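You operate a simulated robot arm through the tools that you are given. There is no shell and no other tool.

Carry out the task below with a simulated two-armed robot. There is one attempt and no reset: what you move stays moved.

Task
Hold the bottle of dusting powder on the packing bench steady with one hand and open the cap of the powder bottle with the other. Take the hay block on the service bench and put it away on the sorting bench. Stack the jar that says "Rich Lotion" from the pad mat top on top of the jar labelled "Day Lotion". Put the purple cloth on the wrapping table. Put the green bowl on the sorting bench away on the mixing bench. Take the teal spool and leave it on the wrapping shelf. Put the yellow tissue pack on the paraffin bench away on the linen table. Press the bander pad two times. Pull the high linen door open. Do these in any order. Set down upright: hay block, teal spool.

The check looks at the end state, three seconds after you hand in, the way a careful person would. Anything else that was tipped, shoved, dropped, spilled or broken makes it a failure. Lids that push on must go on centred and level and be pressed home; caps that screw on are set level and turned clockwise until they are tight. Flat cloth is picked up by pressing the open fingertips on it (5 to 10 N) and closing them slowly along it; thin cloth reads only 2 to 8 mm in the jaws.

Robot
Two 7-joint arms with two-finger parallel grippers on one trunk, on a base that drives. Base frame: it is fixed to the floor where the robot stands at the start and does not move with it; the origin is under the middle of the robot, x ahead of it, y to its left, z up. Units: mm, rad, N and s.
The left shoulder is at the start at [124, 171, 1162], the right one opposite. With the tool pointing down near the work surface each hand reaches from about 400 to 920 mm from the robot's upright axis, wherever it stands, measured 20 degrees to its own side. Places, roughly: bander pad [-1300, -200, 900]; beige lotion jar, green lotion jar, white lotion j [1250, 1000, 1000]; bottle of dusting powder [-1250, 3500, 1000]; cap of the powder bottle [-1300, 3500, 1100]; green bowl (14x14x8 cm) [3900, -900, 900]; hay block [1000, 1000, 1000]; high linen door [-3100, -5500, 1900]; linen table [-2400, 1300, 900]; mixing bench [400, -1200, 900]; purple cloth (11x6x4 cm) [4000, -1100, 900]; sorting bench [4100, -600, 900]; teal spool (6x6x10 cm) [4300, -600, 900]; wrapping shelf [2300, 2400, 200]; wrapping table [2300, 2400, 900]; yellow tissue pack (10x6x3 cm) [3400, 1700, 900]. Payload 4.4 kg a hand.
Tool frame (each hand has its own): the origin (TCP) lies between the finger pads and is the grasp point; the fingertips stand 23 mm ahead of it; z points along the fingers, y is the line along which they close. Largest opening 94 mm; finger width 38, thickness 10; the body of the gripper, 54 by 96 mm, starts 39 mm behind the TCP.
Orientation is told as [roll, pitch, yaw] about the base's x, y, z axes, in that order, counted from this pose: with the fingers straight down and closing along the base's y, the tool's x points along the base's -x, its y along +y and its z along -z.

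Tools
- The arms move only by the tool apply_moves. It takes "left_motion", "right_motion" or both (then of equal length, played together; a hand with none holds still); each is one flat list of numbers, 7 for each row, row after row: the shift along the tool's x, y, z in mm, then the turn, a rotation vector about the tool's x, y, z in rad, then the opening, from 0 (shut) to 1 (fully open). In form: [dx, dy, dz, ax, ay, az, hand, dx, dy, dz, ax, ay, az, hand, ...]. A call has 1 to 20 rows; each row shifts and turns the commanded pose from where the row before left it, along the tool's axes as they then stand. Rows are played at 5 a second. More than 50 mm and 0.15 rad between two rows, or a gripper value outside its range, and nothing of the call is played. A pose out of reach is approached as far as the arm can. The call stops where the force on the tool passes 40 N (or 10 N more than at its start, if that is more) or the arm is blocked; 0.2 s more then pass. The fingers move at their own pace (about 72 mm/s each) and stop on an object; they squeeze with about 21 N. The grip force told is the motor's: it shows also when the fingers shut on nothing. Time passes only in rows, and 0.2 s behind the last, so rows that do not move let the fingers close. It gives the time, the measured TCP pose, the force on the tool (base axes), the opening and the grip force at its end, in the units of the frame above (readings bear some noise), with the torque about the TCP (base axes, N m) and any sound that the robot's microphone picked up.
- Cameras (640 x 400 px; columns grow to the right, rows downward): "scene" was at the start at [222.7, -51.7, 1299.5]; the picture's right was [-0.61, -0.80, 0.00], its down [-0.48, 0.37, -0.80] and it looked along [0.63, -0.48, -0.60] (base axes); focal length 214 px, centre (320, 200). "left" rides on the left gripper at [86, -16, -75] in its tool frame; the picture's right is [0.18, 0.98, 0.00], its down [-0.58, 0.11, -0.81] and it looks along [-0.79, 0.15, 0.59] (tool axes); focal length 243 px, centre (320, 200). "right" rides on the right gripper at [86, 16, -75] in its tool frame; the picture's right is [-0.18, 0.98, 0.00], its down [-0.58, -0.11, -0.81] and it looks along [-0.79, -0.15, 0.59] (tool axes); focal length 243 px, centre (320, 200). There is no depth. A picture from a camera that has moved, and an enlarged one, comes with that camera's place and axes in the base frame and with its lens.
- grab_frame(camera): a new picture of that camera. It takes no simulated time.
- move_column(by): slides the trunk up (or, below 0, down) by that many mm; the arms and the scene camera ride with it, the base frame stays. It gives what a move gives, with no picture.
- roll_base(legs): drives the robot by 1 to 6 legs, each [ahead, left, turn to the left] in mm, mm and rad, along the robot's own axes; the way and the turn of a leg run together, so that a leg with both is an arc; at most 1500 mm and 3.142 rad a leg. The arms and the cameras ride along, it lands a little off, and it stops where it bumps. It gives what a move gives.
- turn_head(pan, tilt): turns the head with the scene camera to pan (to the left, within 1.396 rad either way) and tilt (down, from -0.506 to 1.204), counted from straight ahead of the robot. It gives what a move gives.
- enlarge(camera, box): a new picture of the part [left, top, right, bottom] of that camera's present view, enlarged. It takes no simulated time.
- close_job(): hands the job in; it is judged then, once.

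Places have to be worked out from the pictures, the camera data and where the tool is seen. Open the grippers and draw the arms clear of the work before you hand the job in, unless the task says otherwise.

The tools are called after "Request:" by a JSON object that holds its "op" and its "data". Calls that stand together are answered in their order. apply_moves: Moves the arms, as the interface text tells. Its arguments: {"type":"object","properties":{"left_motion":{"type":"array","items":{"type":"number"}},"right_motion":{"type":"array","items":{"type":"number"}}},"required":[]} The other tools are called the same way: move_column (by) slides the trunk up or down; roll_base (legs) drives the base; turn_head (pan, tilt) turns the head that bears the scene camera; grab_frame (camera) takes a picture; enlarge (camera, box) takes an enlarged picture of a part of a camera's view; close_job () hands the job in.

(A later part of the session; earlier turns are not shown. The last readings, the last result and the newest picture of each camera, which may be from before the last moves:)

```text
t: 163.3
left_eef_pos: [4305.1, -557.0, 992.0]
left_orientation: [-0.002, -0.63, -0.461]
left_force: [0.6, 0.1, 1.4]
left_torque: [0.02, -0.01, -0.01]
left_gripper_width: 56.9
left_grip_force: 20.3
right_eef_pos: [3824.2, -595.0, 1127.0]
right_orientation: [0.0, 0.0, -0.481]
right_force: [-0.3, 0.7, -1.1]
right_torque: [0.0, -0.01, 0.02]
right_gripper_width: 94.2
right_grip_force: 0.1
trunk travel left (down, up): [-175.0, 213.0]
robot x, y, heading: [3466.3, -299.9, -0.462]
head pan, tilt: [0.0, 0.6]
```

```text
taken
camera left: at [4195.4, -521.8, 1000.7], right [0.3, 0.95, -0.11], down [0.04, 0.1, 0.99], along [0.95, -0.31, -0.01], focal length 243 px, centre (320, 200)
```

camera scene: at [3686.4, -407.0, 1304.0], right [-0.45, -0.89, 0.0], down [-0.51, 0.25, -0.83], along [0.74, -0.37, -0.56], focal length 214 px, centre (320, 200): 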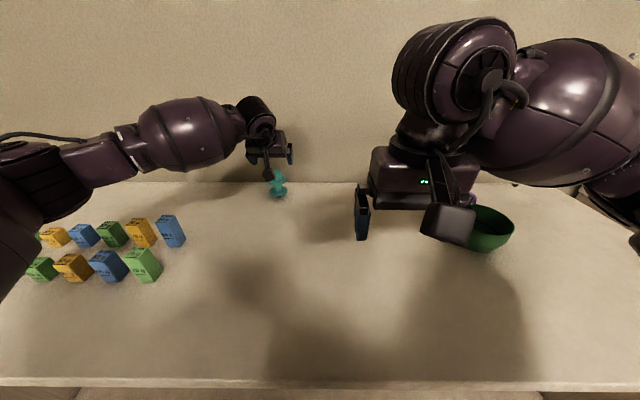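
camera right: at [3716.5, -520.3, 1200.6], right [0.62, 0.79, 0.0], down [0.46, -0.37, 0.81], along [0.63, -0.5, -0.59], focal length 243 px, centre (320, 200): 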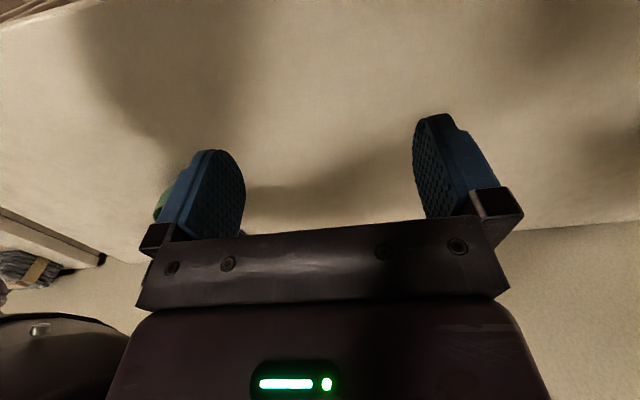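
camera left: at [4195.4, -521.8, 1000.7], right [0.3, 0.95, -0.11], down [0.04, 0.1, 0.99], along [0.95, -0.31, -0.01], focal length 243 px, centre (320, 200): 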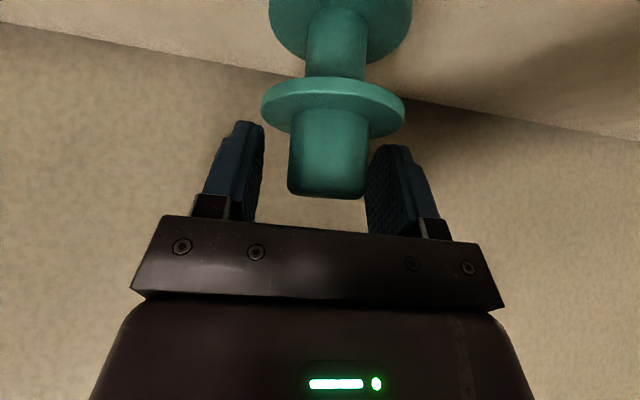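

The jaws stopped at 57 mm — not on the 38 mm cylinder as intended. I look closely before doing anything else.

Request:
{"op": "enlarge", "data": {"camera": "left", "box": [190, 50, 450, 250]}}

Request:
{"op": "enlarge", "data": {"camera": "scene", "box": [250, 145, 320, 205]}}

```text
2.00 times, centred on (320, 150) of left
camera zoom: at [4195.4, -521.8, 1000.7], right [0.3, 0.95, -0.11], down [0.04, 0.1, 0.99], along [0.95, -0.31, -0.01], focal length 485 px, centre (320, 300)
```

zoom: 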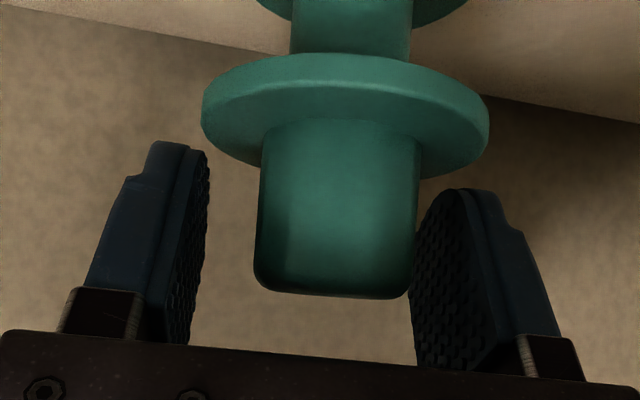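

```text
6.67 times, centred on (285, 175) of scene
camera zoom: at [3686.8, -407.6, 1303.8], right [-0.45, -0.89, 0.0], down [-0.51, 0.25, -0.83], along [0.74, -0.37, -0.56], focal length 1430 px, centre (553, 367)
```

zoom: 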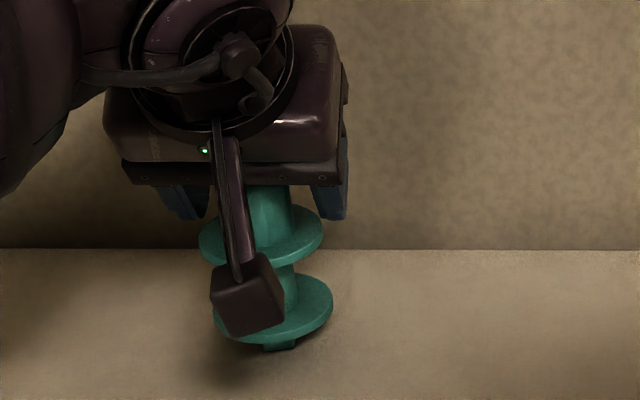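

The fingertips are slightly too low and touched the flange (its top is at z≈963, spool top ≈1000). I open, raise 7 mm, and re-check.

Request:
{"op": "apply_moves", "data": {"left_motion": [0, 0, 0, 0, 0, 0, 0.65, 0, 0, 0, 0, 0, 0, 0.8, 0, 0, 0, 0, 0, 0, 1, 0, 0, 0, 0, 0, 0, 1, -4.1, 0, -5.7, 0, 0, 0, 1, 0, 0, 0, 0, 0, 0, 1]}}

Request:
{"op": "grab_frame", "data": {"camera": "left"}}

Request:
{"op": "enlarge", "data": {"camera": "scene", "box": [250, 145, 320, 205]}}

```text
t: 164.7
left_eef_pos: [4304.8, -558.8, 998.8]
left_orientation: [0.0, -0.628, -0.462]
left_force: [-0.4, 0.1, -0.8]
left_torque: [0.02, 0.01, 0.03]
left_gripper_width: 94.1
left_grip_force: 0.1
right_eef_pos: [3824.6, -596.6, 1124.9]
right_orientation: [-0.001, 0.001, -0.483]
right_force: [0.4, -0.4, -0.4]
right_torque: [0.01, 0.02, 0.01]
right_gripper_width: 93.8
right_grip_force: 0.0
trunk travel left (down, up): [-175.0, 213.0]
robot x, y, heading: [3471.5, -302.6, -0.46]
head pan, tilt: [0.0, 0.6]
```

```text
taken
camera left: at [4195.1, -521.6, 1007.7], right [0.3, 0.95, -0.11], down [0.04, 0.1, 0.99], along [0.95, -0.31, -0.01], focal length 243 px, centre (320, 200)
```

left: 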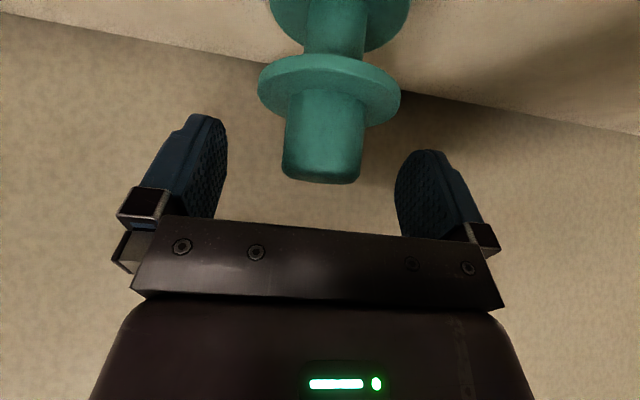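

```text
6.67 times, centred on (285, 175) of scene
camera zoom: at [3687.1, -407.7, 1303.7], right [-0.45, -0.89, 0.0], down [-0.51, 0.25, -0.82], along [0.74, -0.37, -0.57], focal length 1430 px, centre (553, 367)
```

zoom: 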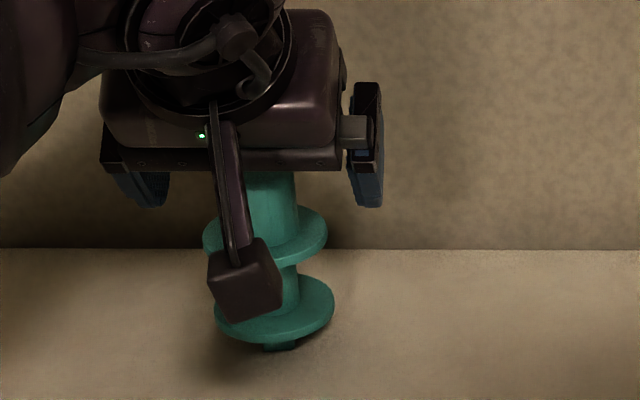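

Spool is still upright, aligned within 1 mm, tips now ~6 mm above the flange. I close slowly again.

Request:
{"op": "apply_moves", "data": {"left_motion": [0, 1, 0, 0, 0, 0, 0.8, 0, 0, 0, 0, 0, 0, 0.6, 0, 0, 0, 0, 0, 0, 0.5, 0, 0, 0, 0, 0, 0, 0.46, 0, 0, 0, 0, 0, 0, 0.43, 0, 0, 0, 0, 0, 0, 0.41, 0, 0, 0, 0, 0, 0, 0.39, 0, 0, 0, 0, 0, 0, 0.2, 0, 0, 0, 0, 0, 0, 0.2]}}

Request:
{"op": "grab_frame", "data": {"camera": "left"}}

```text
t: 166.7
left_eef_pos: [4305.6, -557.3, 997.7]
left_orientation: [-0.001, -0.631, -0.46]
left_force: [-0.3, 0.9, 0.2]
left_torque: [0.04, -0.02, 0.01]
left_gripper_width: 32.2
left_grip_force: 21.3
right_eef_pos: [3825.2, -595.7, 1126.3]
right_orientation: [-0.001, -0.002, -0.481]
right_force: [-0.6, 0.4, 0.2]
right_torque: [-0.04, 0.01, 0.0]
right_gripper_width: 94.3
right_grip_force: 0.0
trunk travel left (down, up): [-175.0, 213.0]
robot x, y, heading: [3469.3, -302.4, -0.46]
head pan, tilt: [0.0, 0.6]
```

```text
taken
camera left: at [4195.6, -520.5, 1007.9], right [0.3, 0.95, -0.11], down [0.04, 0.1, 0.99], along [0.95, -0.31, -0.01], focal length 243 px, centre (320, 200)
```

left: 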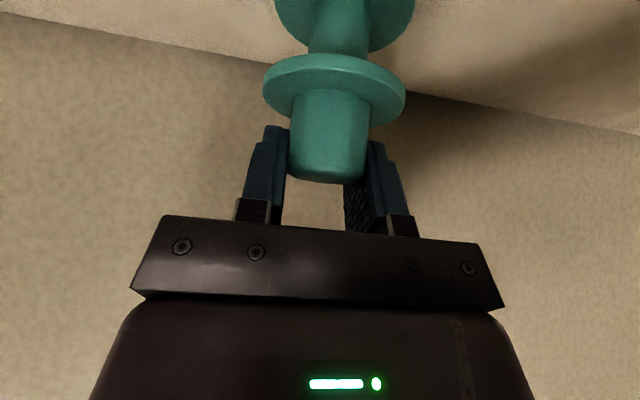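

Closed on the cylinder (32.2 mm), but the pads sit ~11 mm beyond its axis. I open a little, shift back 11 mm horizontally and re-close for a firmer hold.

Request:
{"op": "apply_moves", "data": {"left_motion": [0, 0, 0, 0, 0, 0, 0.42, 0, 0, 0, 0, 0, 0, 0.5, 0, 0, 0, 0, 0, 0, 0.5, 4.5, 0, -3.2, 0, 0, 0, 0.5, 4.4, 0, -3.3, 0, 0, 0, 0.5, 0, 0, 0, 0, 0, 0, 0.5]}}

Request:
{"op": "grab_frame", "data": {"camera": "left"}}

```text
t: 168.1
left_eef_pos: [4294.6, -554.0, 997.6]
left_orientation: [0.0, -0.627, -0.461]
left_force: [0.4, -0.9, 0.3]
left_torque: [0.0, 0.0, -0.01]
left_gripper_width: 47.0
left_grip_force: 0.1
right_eef_pos: [3824.8, -595.0, 1125.8]
right_orientation: [-0.001, 0.0, -0.479]
right_force: [1.1, -0.6, 0.1]
right_torque: [-0.04, 0.02, 0.0]
right_gripper_width: 93.9
right_grip_force: 0.1
trunk travel left (down, up): [-175.0, 213.0]
robot x, y, heading: [3469.2, -299.2, -0.463]
head pan, tilt: [0.0, 0.6]
```

```text
taken
camera left: at [4185.5, -516.3, 1007.6], right [0.3, 0.95, -0.11], down [0.04, 0.1, 0.99], along [0.95, -0.31, -0.01], focal length 243 px, centre (320, 200)
```

left: 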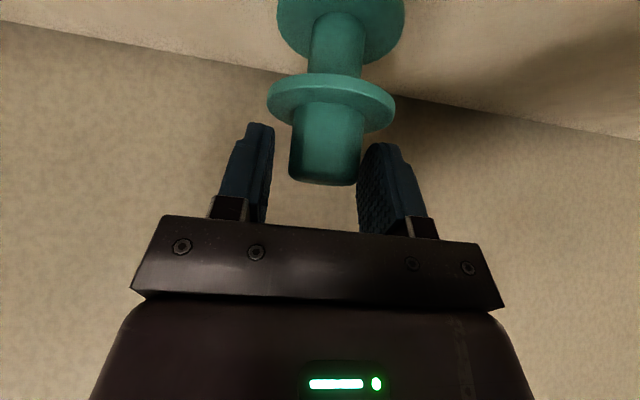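

Now well centred. Closing again with a small lateral correction.

Request:
{"op": "apply_moves", "data": {"left_motion": [0, 1.5, 0, 0, 0, 0, 0.46, 0, 0, 0, 0, 0, 0, 0.43, 0, 0, 0, 0, 0, 0, 0.4, 0, 0, 0, 0, 0, 0, 0.37, 0, 0, 0, 0, 0, 0, 0.34, 0, 0, 0, 0, 0, 0, 0.2, 0, 0, 0, 0, 0, 0, 0.2, 0, 0, 0, 0, 0, 0, 0.2]}}

Request:
{"op": "grab_frame", "data": {"camera": "left"}}

```text
t: 169.9
left_eef_pos: [4295.3, -550.6, 998.1]
left_orientation: [0.001, -0.628, -0.46]
left_force: [-0.6, -0.3, 0.6]
left_torque: [0.03, -0.03, 0.02]
left_gripper_width: 32.2
left_grip_force: 20.7
right_eef_pos: [3824.7, -595.4, 1126.4]
right_orientation: [0.0, 0.001, -0.481]
right_force: [0.1, 0.6, -0.5]
right_torque: [-0.01, 0.0, -0.01]
right_gripper_width: 94.1
right_grip_force: 0.0
trunk travel left (down, up): [-175.0, 213.0]
robot x, y, heading: [3468.0, -299.7, -0.46]
head pan, tilt: [0.0, 0.6]
```

```text
taken
camera left: at [4186.4, -515.2, 1007.7], right [0.3, 0.95, -0.11], down [0.04, 0.1, 0.99], along [0.95, -0.31, -0.01], focal length 243 px, centre (320, 200)
```

left: 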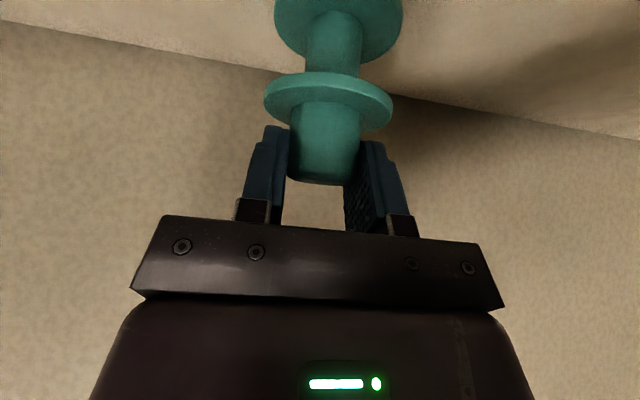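

Firm grip, 32.2 mm. I lift straight up 120 mm and check that the spool hangs upright.

Request:
{"op": "apply_moves", "data": {"left_motion": [-8.8, 0, -12.1, 0, 0, 0, 0.2, -14.7, 0, -20.2, 0, 0, 0, 0.2, -17.6, 0, -24.3, 0, 0, 0, 0.2, -17.6, 0, -24.3, 0, 0, 0, 0.2, -17.6, 0, -24.3, 0, 0, 0, 0.2, 0, 0, 0, 0, 0, 0, 0.2]}}

Request:
{"op": "grab_frame", "data": {"camera": "left"}}

Request:
{"op": "enlarge", "data": {"camera": "scene", "box": [230, 80, 330, 180]}}

```text
t: 171.3
left_eef_pos: [4296.8, -552.3, 1127.8]
left_orientation: [0.0, -0.626, -0.461]
left_force: [0.4, 0.1, -0.8]
left_torque: [0.02, -0.04, 0.0]
left_gripper_width: 32.3
left_grip_force: 21.3
right_eef_pos: [3825.0, -595.1, 1125.9]
right_orientation: [0.0, -0.001, -0.481]
right_force: [-0.4, -0.3, -0.4]
right_torque: [0.02, 0.0, 0.01]
right_gripper_width: 94.4
right_grip_force: 0.1
trunk travel left (down, up): [-175.0, 213.0]
robot x, y, heading: [3473.0, -302.9, -0.46]
head pan, tilt: [0.0, 0.6]
```

```text
taken
camera left: at [4188.2, -515.6, 1138.3], right [0.3, 0.95, -0.11], down [0.05, 0.1, 0.99], along [0.95, -0.31, -0.01], focal length 243 px, centre (320, 200)
```

left: 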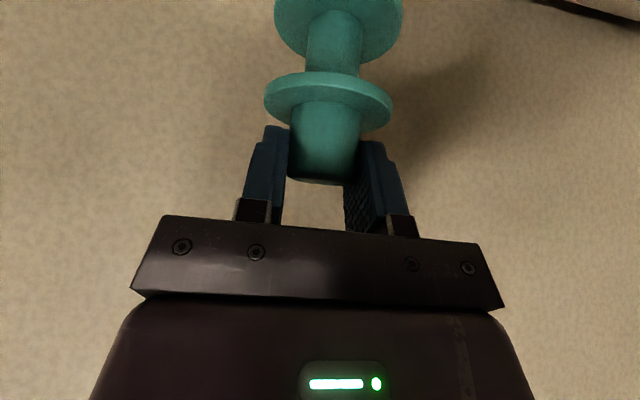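

```text
4.00 times, centred on (280, 130) of scene
camera zoom: at [3687.6, -407.8, 1303.5], right [-0.45, -0.89, 0.0], down [-0.51, 0.25, -0.82], along [0.74, -0.37, -0.57], focal length 858 px, centre (480, 480)
```

zoom: 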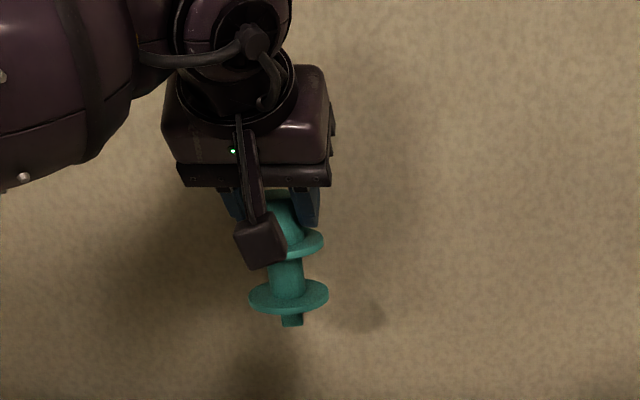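

Spool held well. I retract the left hand a bit and slide the base right to bring the purple cloth within the right hand's reach.

Request:
{"op": "apply_moves", "data": {"left_motion": [33.7, 2, -24.4, 0, 0, 0, 0.2, 33.7, 2, -24.4, 0, 0, 0, 0.2, 33.7, 2, -24.4, 0, 0, 0, 0.2, 33.7, 2, -24.4, 0, 0, 0, 0.2, 33.7, 2, -24.4, 0, 0, 0, 0.2, 33.7, 2, -24.4, 0, 0, 0, 0.2, 0, 0, 0, 0, 0, 0, 0.2]}}

Request:
{"op": "roll_base", "data": {"legs": [[0, -320, 0]]}}

Request:
{"op": "turn_head", "data": {"pan": -0.3, "tilt": 0.7}}

Request:
{"op": "grab_frame", "data": {"camera": "scene"}}

Request:
{"op": "grab_frame", "data": {"camera": "right"}}

Request:
{"op": "grab_frame", "data": {"camera": "left"}}

```text
t: 172.9
left_eef_pos: [4077.4, -428.8, 1125.9]
left_orientation: [0.0, -0.629, -0.461]
left_force: [-0.3, -0.3, -1.5]
left_torque: [-0.03, -0.02, 0.03]
left_gripper_width: 32.0
left_grip_force: 20.9
right_eef_pos: [3825.7, -597.0, 1125.9]
right_orientation: [0.001, -0.001, -0.482]
right_force: [0.4, 0.6, -0.6]
right_torque: [-0.03, 0.0, -0.01]
right_gripper_width: 93.9
right_grip_force: 0.0
trunk travel left (down, up): [-175.0, 213.0]
robot x, y, heading: [3468.5, -299.8, -0.461]
head pan, tilt: [0.0, 0.6]
```

```text
t: 176.3
left_eef_pos: [3931.4, -719.4, 1127.7]
left_orientation: [0.0, -0.628, -0.463]
left_force: [0.4, 0.2, -1.6]
left_torque: [0.0, 0.0, 0.02]
left_gripper_width: 32.0
left_grip_force: 21.0
right_eef_pos: [3679.9, -888.0, 1126.6]
right_orientation: [0.001, -0.001, -0.485]
right_force: [0.4, -0.6, 0.6]
right_torque: [0.02, 0.01, -0.03]
right_gripper_width: 94.0
right_grip_force: 0.0
trunk travel left (down, up): [-175.0, 213.0]
robot x, y, heading: [3324.3, -592.9, -0.464]
head pan, tilt: [0.0, 0.6]
```

```text
t: 177.2
left_eef_pos: [3932.3, -720.6, 1126.3]
left_orientation: [0.001, -0.63, -0.464]
left_force: [0.0, 0.1, -0.6]
left_torque: [0.0, 0.0, -0.02]
left_gripper_width: 32.0
left_grip_force: 21.7
right_eef_pos: [3678.2, -888.7, 1125.6]
right_orientation: [-0.001, 0.002, -0.483]
right_force: [-0.4, 0.4, 0.8]
right_torque: [-0.01, 0.02, 0.0]
right_gripper_width: 93.8
right_grip_force: 0.0
trunk travel left (down, up): [-175.0, 213.0]
robot x, y, heading: [3325.5, -592.5, -0.465]
head pan, tilt: [-0.3, 0.7]
```

```text
taken
camera scene: at [3523.9, -717.9, 1295.1], right [-0.69, -0.72, 0.0], down [-0.47, 0.45, -0.77], along [0.55, -0.53, -0.64], focal length 214 px, centre (320, 200)
```

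scene: 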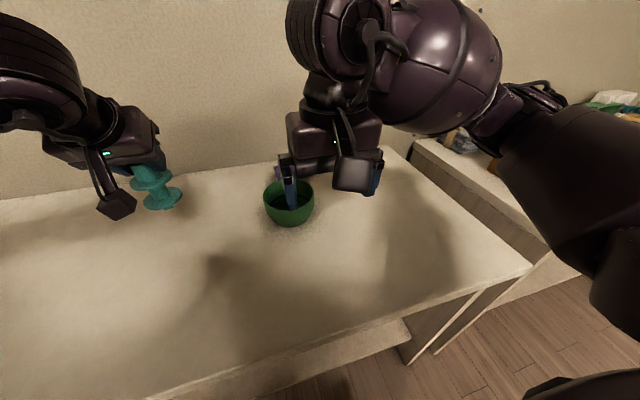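

```text
taken
camera right: at [3611.0, -831.2, 1200.6], right [0.62, 0.78, 0.0], down [0.46, -0.37, 0.81], along [0.63, -0.5, -0.59], focal length 243 px, centre (320, 200)
```

right: 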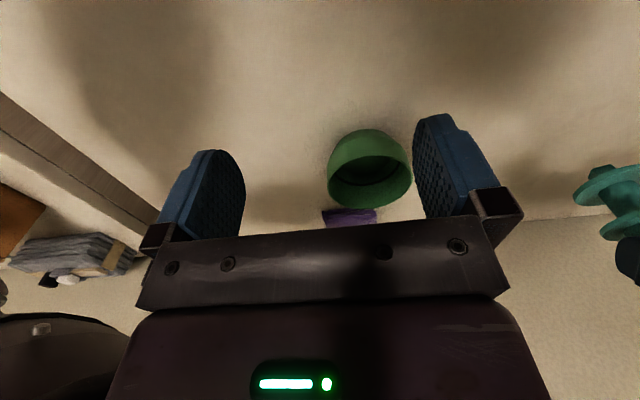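

```text
taken
camera left: at [3822.6, -683.6, 1136.3], right [0.31, 0.95, -0.11], down [0.04, 0.1, 0.99], along [0.95, -0.31, -0.01], focal length 243 px, centre (320, 200)
```

left: 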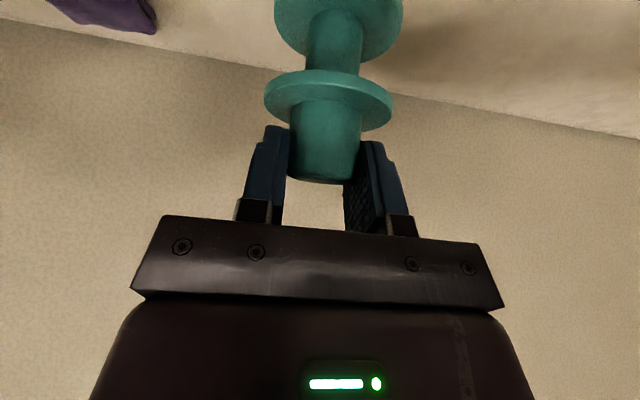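

The cloth lies just behind the bowl. I advance the right hand (high above the bowl) to look at the cloth from above.

Request:
{"op": "apply_moves", "data": {"right_motion": [-40, 2, 0, 0, 0, 0, 1, -40, 2, 0, 0, 0, 0, 1, -40, 2, 0, 0, 0, 0, 1, -40, 2, 0, 0, 0, 0, 1, -40, 2, 0, 0, 0, 0, 1, -30, 0, 0, 0, 0, 0, 1, 0, 0, 0, 0, 0, 0, 1]}}

Request:
{"op": "grab_frame", "data": {"camera": "right"}}

Request:
{"op": "grab_frame", "data": {"camera": "scene"}}

```text
t: 178.8
left_eef_pos: [3932.6, -720.1, 1126.6]
left_orientation: [-0.001, -0.631, -0.463]
left_force: [-0.3, 0.5, -1.4]
left_torque: [-0.01, 0.0, 0.0]
left_gripper_width: 31.1
left_grip_force: 20.7
right_eef_pos: [3887.8, -984.8, 1127.7]
right_orientation: [0.0, 0.0, -0.484]
right_force: [-0.1, 0.4, -0.7]
right_torque: [0.01, 0.02, 0.02]
right_gripper_width: 94.1
right_grip_force: 0.2
trunk travel left (down, up): [-175.0, 213.0]
robot x, y, heading: [3323.8, -591.4, -0.464]
head pan, tilt: [-0.3, 0.7]
```

```text
taken
camera right: at [3820.0, -929.9, 1201.4], right [0.62, 0.79, 0.0], down [0.46, -0.37, 0.81], along [0.63, -0.5, -0.59], focal length 243 px, centre (320, 200)
```

right: 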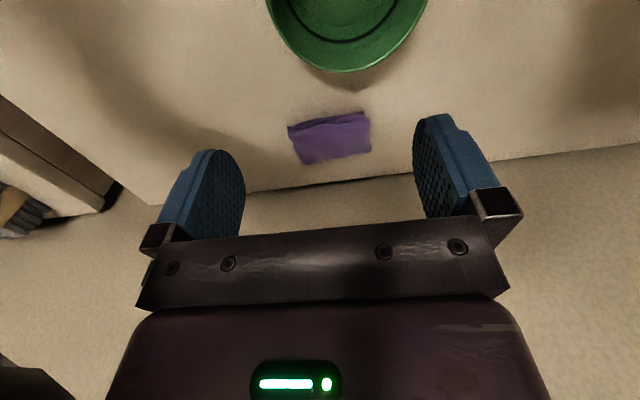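

```text
taken
camera scene: at [3523.6, -717.9, 1295.2], right [-0.69, -0.72, 0.0], down [-0.47, 0.45, -0.77], along [0.55, -0.53, -0.64], focal length 214 px, centre (320, 200)
```

scene: 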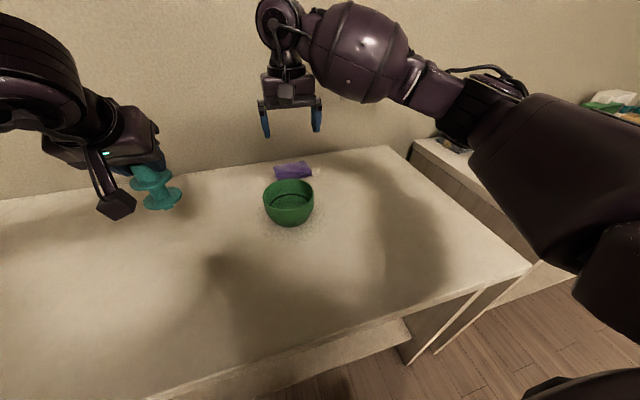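

Request:
{"op": "enlarge", "data": {"camera": "right", "box": [240, 60, 420, 190]}}

Request:
{"op": "enlarge", "data": {"camera": "scene", "box": [250, 140, 350, 230]}}

```text
3.08 times, centred on (330, 125) of right
camera zoom: at [3820.0, -929.9, 1201.4], right [0.62, 0.79, 0.0], down [0.46, -0.37, 0.81], along [0.63, -0.5, -0.59], focal length 746 px, centre (289, 431)
```

zoom: 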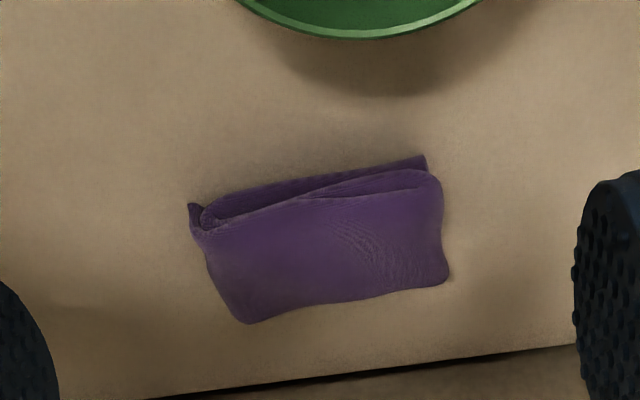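

```text
4.44 times, centred on (300, 185) of scene
camera zoom: at [3523.6, -717.9, 1295.2], right [-0.69, -0.72, 0.0], down [-0.47, 0.45, -0.77], along [0.55, -0.53, -0.64], focal length 953 px, centre (409, 267)
```

zoom: 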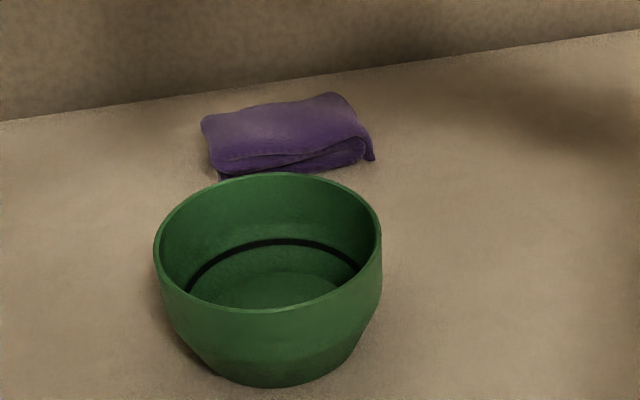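

Cloth bundle ≈ 107×58 mm, centre ≈[4013,-1060], short side along the depth direction. I rotate the right hand ~90° so the jaws close across the short side.

Request:
{"op": "apply_moves", "data": {"right_motion": [0, 0, 0, 0, 0, -0.147, 1, 0, 0, 0, 0, 0, -0.147, 1, 0, 0, 0, 0, 0, -0.147, 1, 0, 0, 0, 0, 0, -0.147, 1, 0, 0, 0, 0, 0, -0.147, 1, 0, 0, 0, 0, 0, -0.147, 1, 0, 0, 0, 0, 0, -0.147, 1, 0, 0, 0, 0, 0, -0.147, 1, 0, 0, 0, 0, 0, -0.147, 1, 0, 0, 0, 0, 0, -0.147, 1, 0, 0, 0, 0, 0, -0.147, 1, 0, 0, 0, 0, 0, 0, 1]}}

Request:
{"op": "grab_frame", "data": {"camera": "right"}}

Request:
{"op": "grab_frame", "data": {"camera": "scene"}}

```text
t: 181.3
left_eef_pos: [3932.6, -720.2, 1126.5]
left_orientation: [-0.001, -0.628, -0.462]
left_force: [-0.5, 1.2, -0.9]
left_torque: [0.02, 0.03, 0.02]
left_gripper_width: 30.9
left_grip_force: 21.2
right_eef_pos: [3887.8, -984.5, 1125.5]
right_orientation: [0.001, -0.001, 0.496]
right_force: [0.0, 0.1, 0.2]
right_torque: [0.01, 0.0, 0.02]
right_gripper_width: 93.7
right_grip_force: 0.0
right hand out of reach, approached as far as the arm can: row 8, 9, 10, 11
trunk travel left (down, up): [-175.0, 213.0]
robot x, y, heading: [3326.0, -594.4, -0.465]
head pan, tilt: [-0.3, 0.7]
```

```text
taken
camera right: at [3804.9, -1011.0, 1200.5], right [-0.31, 0.95, 0.0], down [0.56, 0.18, 0.81], along [0.77, 0.25, -0.59], focal length 243 px, centre (320, 200)
```

right: 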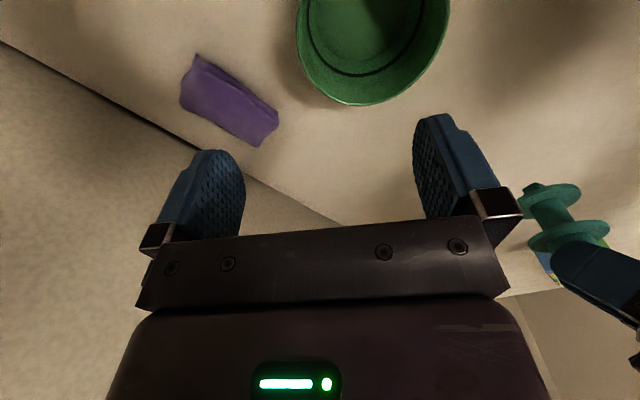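

```text
taken
camera scene: at [3523.9, -717.9, 1295.1], right [-0.69, -0.72, 0.0], down [-0.47, 0.45, -0.76], along [0.55, -0.53, -0.64], focal length 214 px, centre (320, 200)
```

scene: 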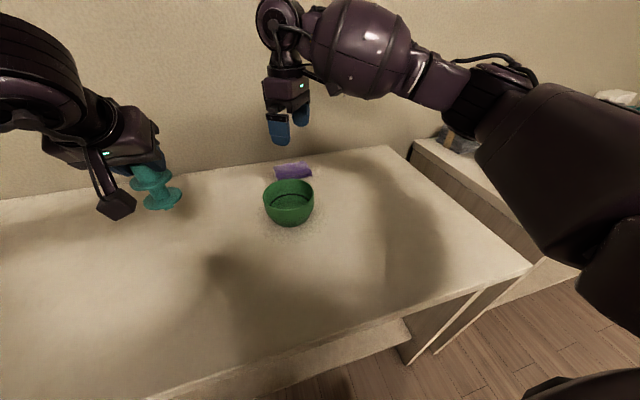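

Limit in that direction; I'll rotate the other way instead. First I check the spool, whose grip width changed slightly.

Request:
{"op": "grab_frame", "data": {"camera": "left"}}

Request:
{"op": "enlarge", "data": {"camera": "scene", "box": [60, 110, 220, 230]}}

```text
taken
camera left: at [3822.5, -683.6, 1136.3], right [0.31, 0.95, -0.11], down [0.04, 0.1, 0.99], along [0.95, -0.31, -0.01], focal length 243 px, centre (320, 200)
```

left: 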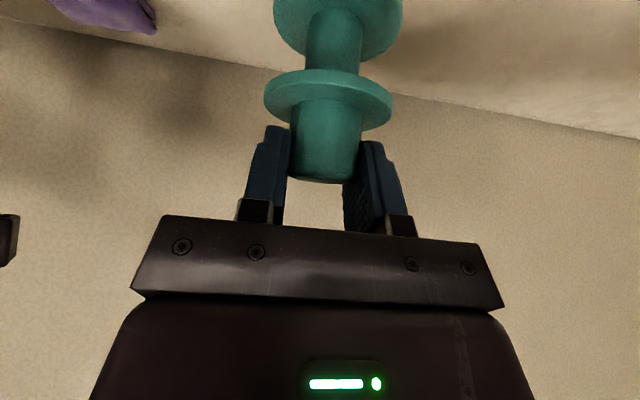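

```text
3.33 times, centred on (140, 170) of scene
camera zoom: at [3523.9, -717.9, 1295.1], right [-0.69, -0.72, 0.0], down [-0.47, 0.45, -0.76], along [0.55, -0.53, -0.64], focal length 715 px, centre (920, 300)
```

zoom: 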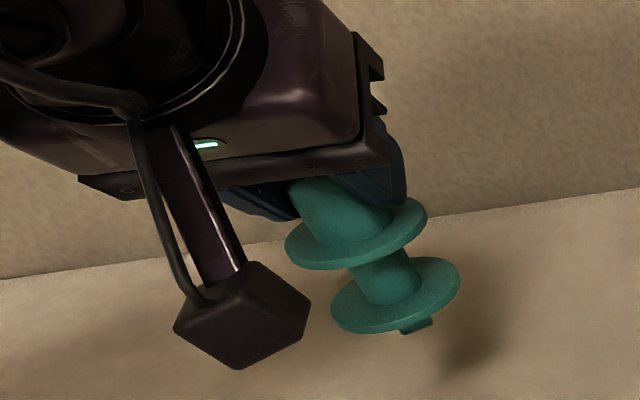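

I check whether the grip is still creeping with a no-motion reading.

Request:
{"op": "apply_moves", "data": {"left_motion": [0, 0, 0, 0, 0, 0, 0.2, 0, 0, 0, 0, 0, 0, 0.2, 0, 0, 0, 0, 0, 0, 0.2, 0, 0, 0, 0, 0, 0, 0.2, 0, 0, 0, 0, 0, 0, 0.2]}}

Request:
{"op": "enlarge", "data": {"camera": "left", "box": [220, 40, 420, 240]}}

```text
t: 182.6
left_eef_pos: [3931.5, -720.2, 1127.3]
left_orientation: [0.001, -0.627, -0.463]
left_force: [-0.8, -0.1, -1.1]
left_torque: [0.0, -0.05, 0.0]
left_gripper_width: 31.1
left_grip_force: 21.0
right_eef_pos: [3888.3, -985.2, 1126.0]
right_orientation: [0.0, 0.0, 0.498]
right_force: [0.1, -0.4, -0.8]
right_torque: [-0.03, 0.01, -0.01]
right_gripper_width: 93.8
right_grip_force: 0.1
trunk travel left (down, up): [-175.0, 213.0]
robot x, y, heading: [3328.0, -592.4, -0.465]
head pan, tilt: [-0.3, 0.7]
```

```text
2.00 times, centred on (320, 140) of left
camera zoom: at [3822.5, -683.6, 1136.3], right [0.31, 0.95, -0.11], down [0.04, 0.1, 0.99], along [0.95, -0.31, -0.01], focal length 485 px, centre (320, 320)
```

zoom: 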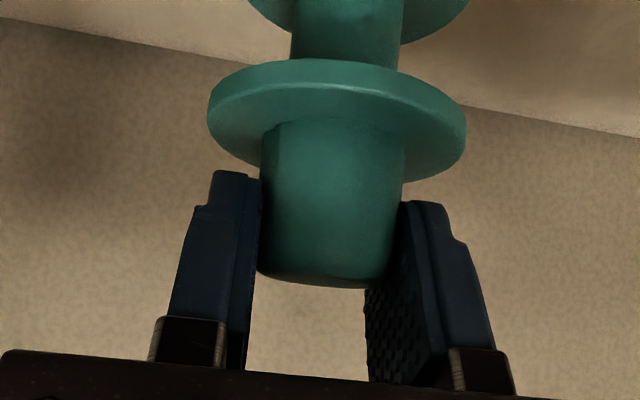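

Grip is stable at 31 mm. I now rotate the right hand in the opposite direction to yaw ≈ -2.0.

Request:
{"op": "apply_moves", "data": {"right_motion": [0, 0, 0, 0, 0, 0.1473, 1, 0, 0, 0, 0, 0, 0.1473, 1, 0, 0, 0, 0, 0, 0.1473, 1, 0, 0, 0, 0, 0, 0.1473, 1, 0, 0, 0, 0, 0, 0.1473, 1, 0, 0, 0, 0, 0, 0.1473, 1, 0, 0, 0, 0, 0, 0.1473, 1, 0, 0, 0, 0, 0, 0.1473, 1, 0, 0, 0, 0, 0, 0.1473, 1, 0, 0, 0, 0, 0, 0.1473, 1, 0, 0, 0, 0, 0, 0.1473, 1, 0, 0, 0, 0, 0, 0.1473, 1, 0, 0, 0, 0, 0, 0.1473, 1, 0, 0, 0, 0, 0, 0.1473, 1, 0, 0, 0, 0, 0, 0.1473, 1, 0, 0, 0, 0, 0, 0.1473, 1, 0, 0, 0, 0, 0, 0.1473, 1, 0, 0, 0, 0, 0, 0, 1]}}

Request:
{"op": "grab_frame", "data": {"camera": "right"}}

Request:
{"op": "grab_frame", "data": {"camera": "scene"}}

```text
t: 186.3
left_eef_pos: [3932.2, -720.2, 1126.9]
left_orientation: [0.0, -0.628, -0.462]
left_force: [0.1, -0.4, -0.7]
left_torque: [0.01, 0.0, 0.03]
left_gripper_width: 31.0
left_grip_force: 21.1
right_eef_pos: [3888.6, -984.7, 1125.9]
right_orientation: [-0.001, 0.0, -2.009]
right_force: [-0.3, -0.4, -0.2]
right_torque: [-0.01, 0.0, -0.02]
right_gripper_width: 93.9
right_grip_force: 0.1
trunk travel left (down, up): [-175.0, 213.0]
robot x, y, heading: [3324.9, -592.2, -0.464]
head pan, tilt: [-0.3, 0.7]
```

```text
taken
camera right: at [3940.0, -912.5, 1200.4], right [0.81, -0.58, 0.0], down [-0.35, -0.48, 0.81], along [-0.47, -0.65, -0.59], focal length 243 px, centre (320, 200)
```

right: 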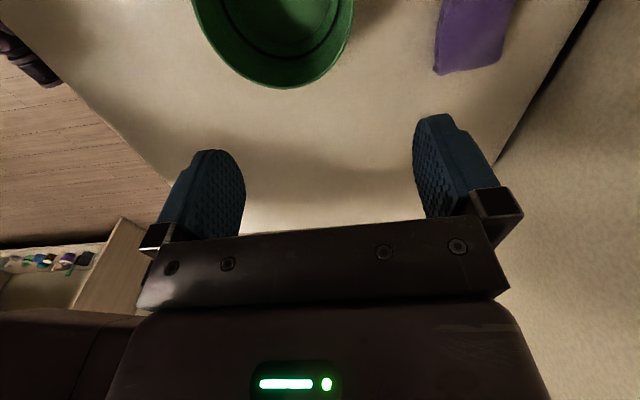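

```text
taken
camera scene: at [3523.8, -717.9, 1295.1], right [-0.69, -0.72, 0.0], down [-0.47, 0.45, -0.76], along [0.55, -0.53, -0.64], focal length 214 px, centre (320, 200)
```

scene: 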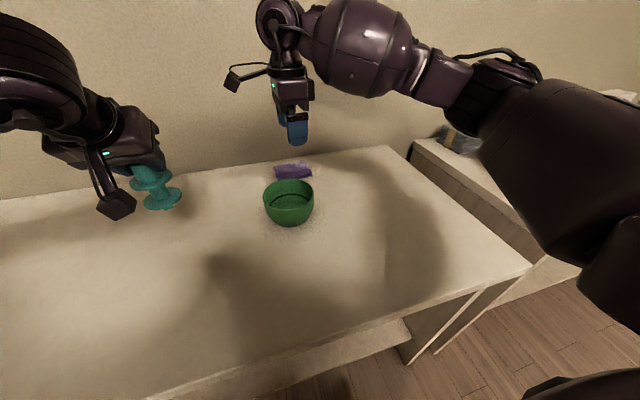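

Rotation reached. I move over the cloth centre and check.

Request:
{"op": "apply_moves", "data": {"right_motion": [-3.9, 36, 0, 0, 0, 0, 1, -3.9, 36, 0, 0, 0, 0, 1, -3.9, 36, 0, 0, 0, 0, 1, -3.7, 36, 0, 0, 0, 0, 1, 0, 0, 40, 0, 0, 0, 1, 0, 0, 40, 0, 0, 0, 1, 0, 0, 0, 0, 0, 0, 1]}}

Request:
{"op": "grab_frame", "data": {"camera": "right"}}

Request:
{"op": "enlarge", "data": {"camera": "scene", "box": [220, 60, 360, 220]}}

```text
t: 187.9
left_eef_pos: [3931.5, -721.1, 1127.7]
left_orientation: [-0.002, -0.63, -0.464]
left_force: [-0.3, 0.8, -0.6]
left_torque: [-0.02, -0.02, 0.0]
left_gripper_width: 30.9
left_grip_force: 21.6
right_eef_pos: [4008.2, -1061.3, 1047.3]
right_orientation: [0.001, 0.0, -2.006]
right_force: [0.4, 0.6, 0.3]
right_torque: [-0.03, -0.04, -0.01]
right_gripper_width: 94.4
right_grip_force: 0.0
trunk travel left (down, up): [-175.0, 213.0]
robot x, y, heading: [3323.5, -593.0, -0.461]
head pan, tilt: [-0.3, 0.7]
```

```text
taken
camera right: at [4060.2, -988.0, 1121.9], right [0.81, -0.58, 0.0], down [-0.35, -0.48, 0.81], along [-0.47, -0.66, -0.59], focal length 243 px, centre (320, 200)
```

right: 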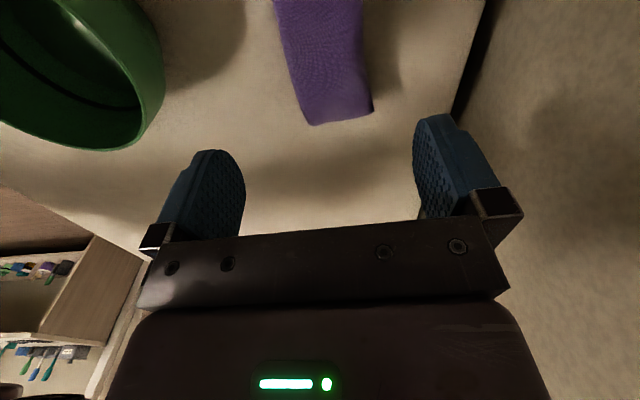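

```text
2.50 times, centred on (290, 140) of scene
camera zoom: at [3523.1, -717.7, 1295.5], right [-0.69, -0.72, 0.0], down [-0.46, 0.45, -0.77], along [0.55, -0.53, -0.64], focal length 536 px, centre (395, 350)
```

zoom: 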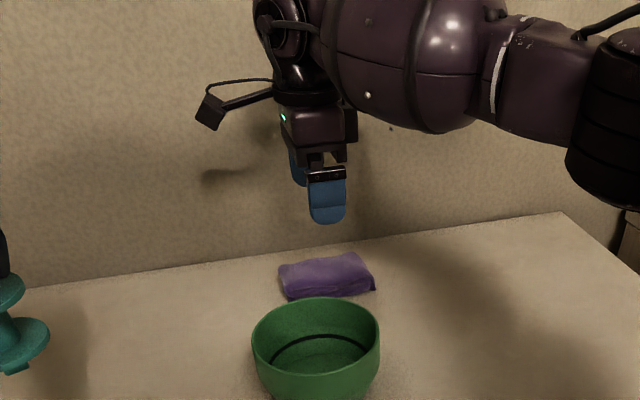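

Nearly centred (shift +5, +3). I descend with the fingers open on both sides of the cloth bundle.

Request:
{"op": "apply_moves", "data": {"right_motion": [5, 3, 30, 0, 0, 0, 1, 0, 0, 35, 0, 0, 0, 1, 0, 0, 30, 0, 0, 0, 1, 0, 0, 0, 0, 0, 0, 1]}}

Request:
{"op": "grab_frame", "data": {"camera": "right"}}

Request:
{"op": "enlarge", "data": {"camera": "scene", "box": [220, 60, 360, 220]}}

```text
t: 188.9
left_eef_pos: [3931.8, -720.8, 1128.5]
left_orientation: [-0.002, -0.629, -0.464]
left_force: [-0.3, 0.4, -0.1]
left_torque: [0.0, -0.02, 0.02]
left_gripper_width: 30.9
left_grip_force: 21.4
right_eef_pos: [4014.9, -1057.4, 951.1]
right_orientation: [0.001, 0.0, -2.008]
right_force: [-0.1, 0.1, -0.6]
right_torque: [0.02, 0.02, 0.04]
right_gripper_width: 93.9
right_grip_force: 0.1
trunk travel left (down, up): [-175.0, 213.0]
robot x, y, heading: [3324.5, -593.2, -0.466]
head pan, tilt: [-0.3, 0.7]
```

```text
taken
camera right: at [4066.5, -983.9, 1025.7], right [0.81, -0.58, 0.0], down [-0.35, -0.48, 0.81], along [-0.47, -0.66, -0.59], focal length 243 px, centre (320, 200)
```

right: 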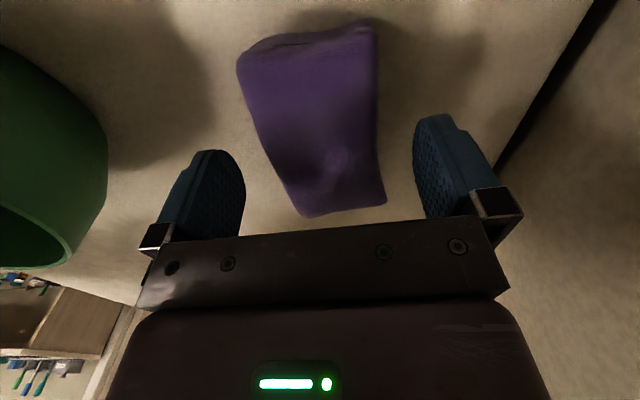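

```text
2.50 times, centred on (290, 140) of scene
camera zoom: at [3523.3, -717.7, 1295.4], right [-0.69, -0.72, 0.0], down [-0.46, 0.45, -0.77], along [0.55, -0.53, -0.64], focal length 536 px, centre (395, 350)
```

zoom: 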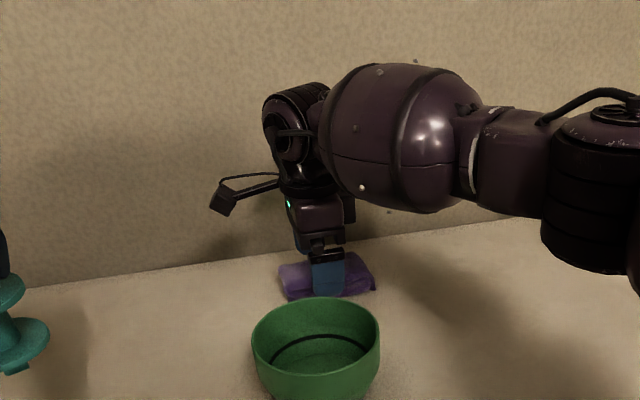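

Cloth is between the fingers; I shift 15 mm along it toward its centre, descend to tips just above the bench, and close slowly.

Request:
{"op": "apply_moves", "data": {"right_motion": [15, 0, 10, 0, 0, 0, 1, 0, 0, 15, 0, 0, 0, 1, 0, 0, 0, 0, 0, 0, 0.85, 0, 0, 0, 0, 0, 0, 0.7, 0, 0, 0, 0, 0, 0, 0.55, 0, 0, 0, 0, 0, 0, 0.4, 0, 0, 0, 0, 0, 0, 0.25, 0, 0, 0, 0, 0, 0, 0.1, 0, 0, 0, 0, 0, 0, 0.1, 0, 0, 0, 0, 0, 0, 0.1]}}

Request:
{"op": "grab_frame", "data": {"camera": "right"}}

Request:
{"op": "enlarge", "data": {"camera": "scene", "box": [220, 60, 360, 220]}}

```text
t: 191.2
left_eef_pos: [3932.1, -719.2, 1126.7]
left_orientation: [-0.001, -0.629, -0.463]
left_force: [-0.9, -0.1, -0.6]
left_torque: [-0.03, 0.0, -0.02]
left_gripper_width: 31.1
left_grip_force: 21.3
right_eef_pos: [4022.4, -1044.0, 925.9]
right_orientation: [-0.001, -0.001, -2.007]
right_force: [-0.1, -0.1, 2.0]
right_torque: [0.07, 0.02, -0.04]
right_gripper_width: 54.4
right_grip_force: 21.0
trunk travel left (down, up): [-175.0, 213.0]
robot x, y, heading: [3322.3, -590.5, -0.467]
head pan, tilt: [-0.3, 0.7]
```

```text
taken
camera right: at [4074.5, -970.8, 1001.1], right [0.81, -0.58, 0.0], down [-0.34, -0.48, 0.81], along [-0.47, -0.66, -0.59], focal length 243 px, centre (320, 200)
```

right: 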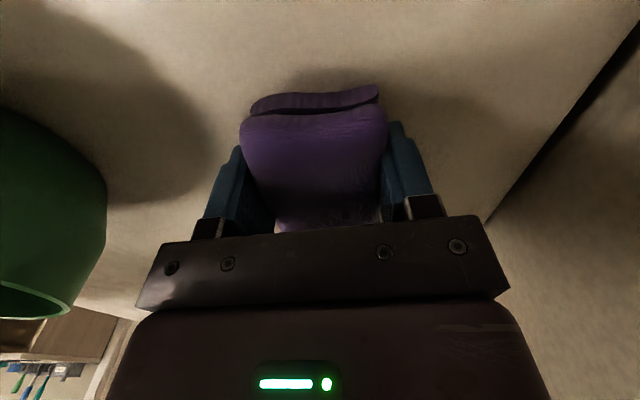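

```text
2.50 times, centred on (290, 140) of scene
camera zoom: at [3523.8, -717.8, 1295.2], right [-0.69, -0.72, 0.0], down [-0.47, 0.45, -0.77], along [0.55, -0.53, -0.64], focal length 536 px, centre (395, 350)
```

zoom: 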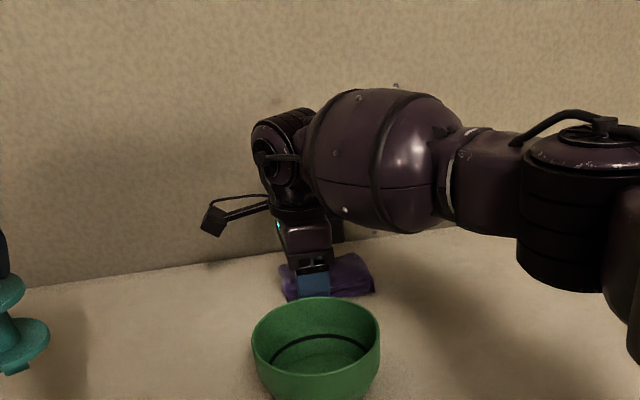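

Cloth gripped (54 mm, 21 N). I lift it straight up and check.

Request:
{"op": "apply_moves", "data": {"right_motion": [0, 0, -20, 0, 0, 0, 0.1, 0, 0, -30, 0, 0, 0, 0.1, 0, 0, -40, 0, 0, 0, 0.1, 0, 0, -40, 0, 0, 0, 0.1, 0, 0, -40, 0, 0, 0, 0.1, 0, 0, -30, 0, 0, 0, 0.1, 0, 0, 0, 0, 0, 0, 0.1]}}

Request:
{"op": "grab_frame", "data": {"camera": "right"}}

Request:
{"op": "grab_frame", "data": {"camera": "scene"}}

```text
t: 192.8
left_eef_pos: [3931.6, -720.1, 1125.7]
left_orientation: [-0.001, -0.628, -0.462]
left_force: [0.1, -0.2, 0.1]
left_torque: [0.03, 0.0, -0.02]
left_gripper_width: 31.0
left_grip_force: 21.1
right_eef_pos: [4021.7, -1042.7, 1124.8]
right_orientation: [-0.002, 0.0, -2.007]
right_force: [0.1, 0.3, -0.9]
right_torque: [0.03, 0.03, -0.01]
right_gripper_width: 54.2
right_grip_force: 20.7
trunk travel left (down, up): [-175.0, 213.0]
robot x, y, heading: [3326.3, -592.4, -0.468]
head pan, tilt: [-0.3, 0.7]
```

```text
taken
camera right: at [4074.2, -970.7, 1199.5], right [0.81, -0.58, 0.0], down [-0.34, -0.48, 0.81], along [-0.47, -0.66, -0.59], focal length 243 px, centre (320, 200)
```

right: 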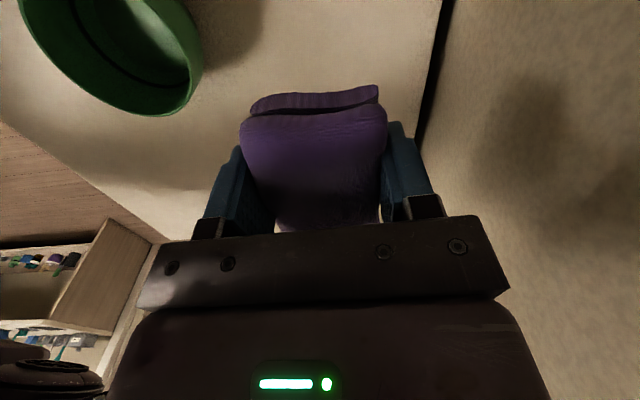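

```text
taken
camera scene: at [3524.4, -718.3, 1294.8], right [-0.69, -0.72, 0.0], down [-0.47, 0.45, -0.76], along [0.55, -0.53, -0.64], focal length 214 px, centre (320, 200)
```

scene: 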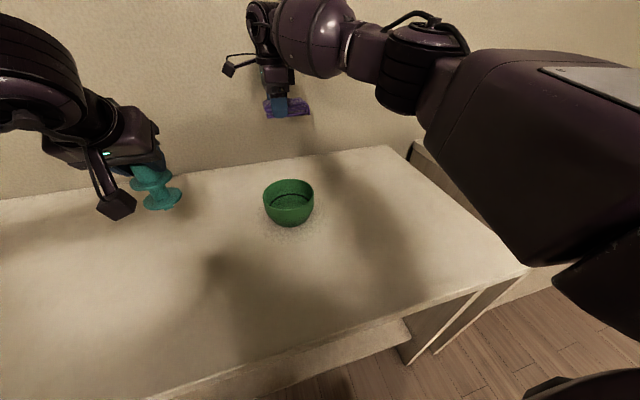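

Both items are held. I retract the right hand, back away from the bench, and drive round to the wrapping table.

Request:
{"op": "apply_moves", "data": {"right_motion": [0, -42, 0, 0, 0, 0, 0.1, 0, -42, 0, 0, 0, 0, 0.1, 0, -42, 0, 0, 0, 0, 0.1, 0, -42, 0, 0, 0, 0, 0.1, 0, -42, 0, 0, 0, 0, 0.1, 0, -20, 0, 0, 0, 0, 0.1, 0, 0, 0, 0, 0, 0, 0.1]}}

Request:
{"op": "roll_base", "data": {"legs": [[-350, 0, 0], [0, 0, 0.79], [0, 0, 0.79]]}}

Request:
{"op": "grab_frame", "data": {"camera": "left"}}

Request:
{"op": "grab_frame", "data": {"camera": "scene"}}

```text
t: 194.3
left_eef_pos: [3931.8, -721.1, 1125.7]
left_orientation: [0.001, -0.627, -0.463]
left_force: [0.9, -0.1, -0.5]
left_torque: [0.02, 0.04, -0.05]
left_gripper_width: 31.2
left_grip_force: 21.5
right_eef_pos: [3814.5, -944.4, 1124.5]
right_orientation: [0.001, 0.001, -2.007]
right_force: [0.2, 0.4, 0.2]
right_torque: [0.0, -0.01, -0.01]
right_gripper_width: 54.4
right_grip_force: 20.7
trunk travel left (down, up): [-175.0, 213.0]
robot x, y, heading: [3326.2, -593.8, -0.463]
head pan, tilt: [-0.3, 0.7]
```

```text
t: 200.8
left_eef_pos: [3138.4, 172.8, 1126.7]
left_orientation: [-0.004, -0.628, 1.104]
left_force: [-1.7, 0.1, -0.8]
left_torque: [0.01, 0.02, 0.0]
left_gripper_width: 31.3
left_grip_force: 21.2
right_eef_pos: [3363.2, 54.9, 1125.2]
right_orientation: [0.0, 0.0, -0.443]
right_force: [-0.7, 0.7, -1.4]
right_torque: [0.05, 0.0, -0.02]
right_gripper_width: 54.5
right_grip_force: 20.5
trunk travel left (down, up): [-175.0, 213.0]
robot x, y, heading: [3007.3, -435.3, 1.102]
head pan, tilt: [-0.3, 0.7]
```

```text
taken
camera left: at [3101.8, 64.8, 1136.3], right [-0.94, 0.31, -0.11], down [-0.1, 0.05, 0.99], along [0.31, 0.95, -0.01], focal length 243 px, centre (320, 200)
```

left: 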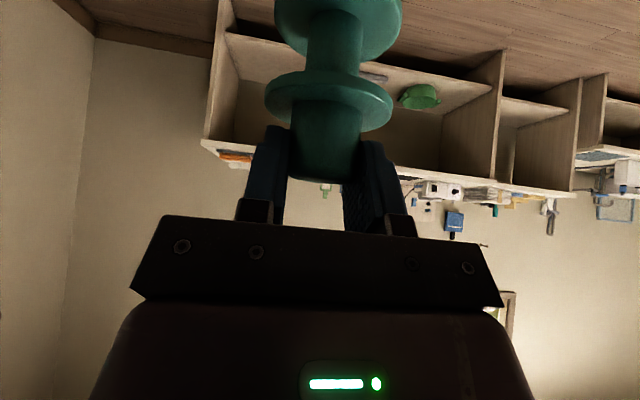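

```text
taken
camera scene: at [3135.4, -234.6, 1295.1], right [0.72, -0.7, 0.0], down [-0.45, -0.46, -0.77], along [0.53, 0.55, -0.64], focal length 214 px, centre (320, 200)
```

scene: 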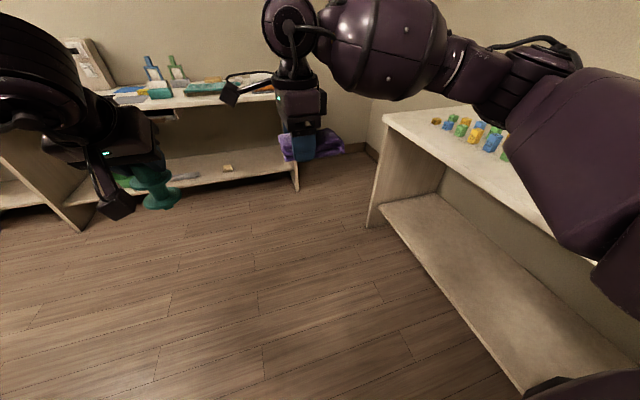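

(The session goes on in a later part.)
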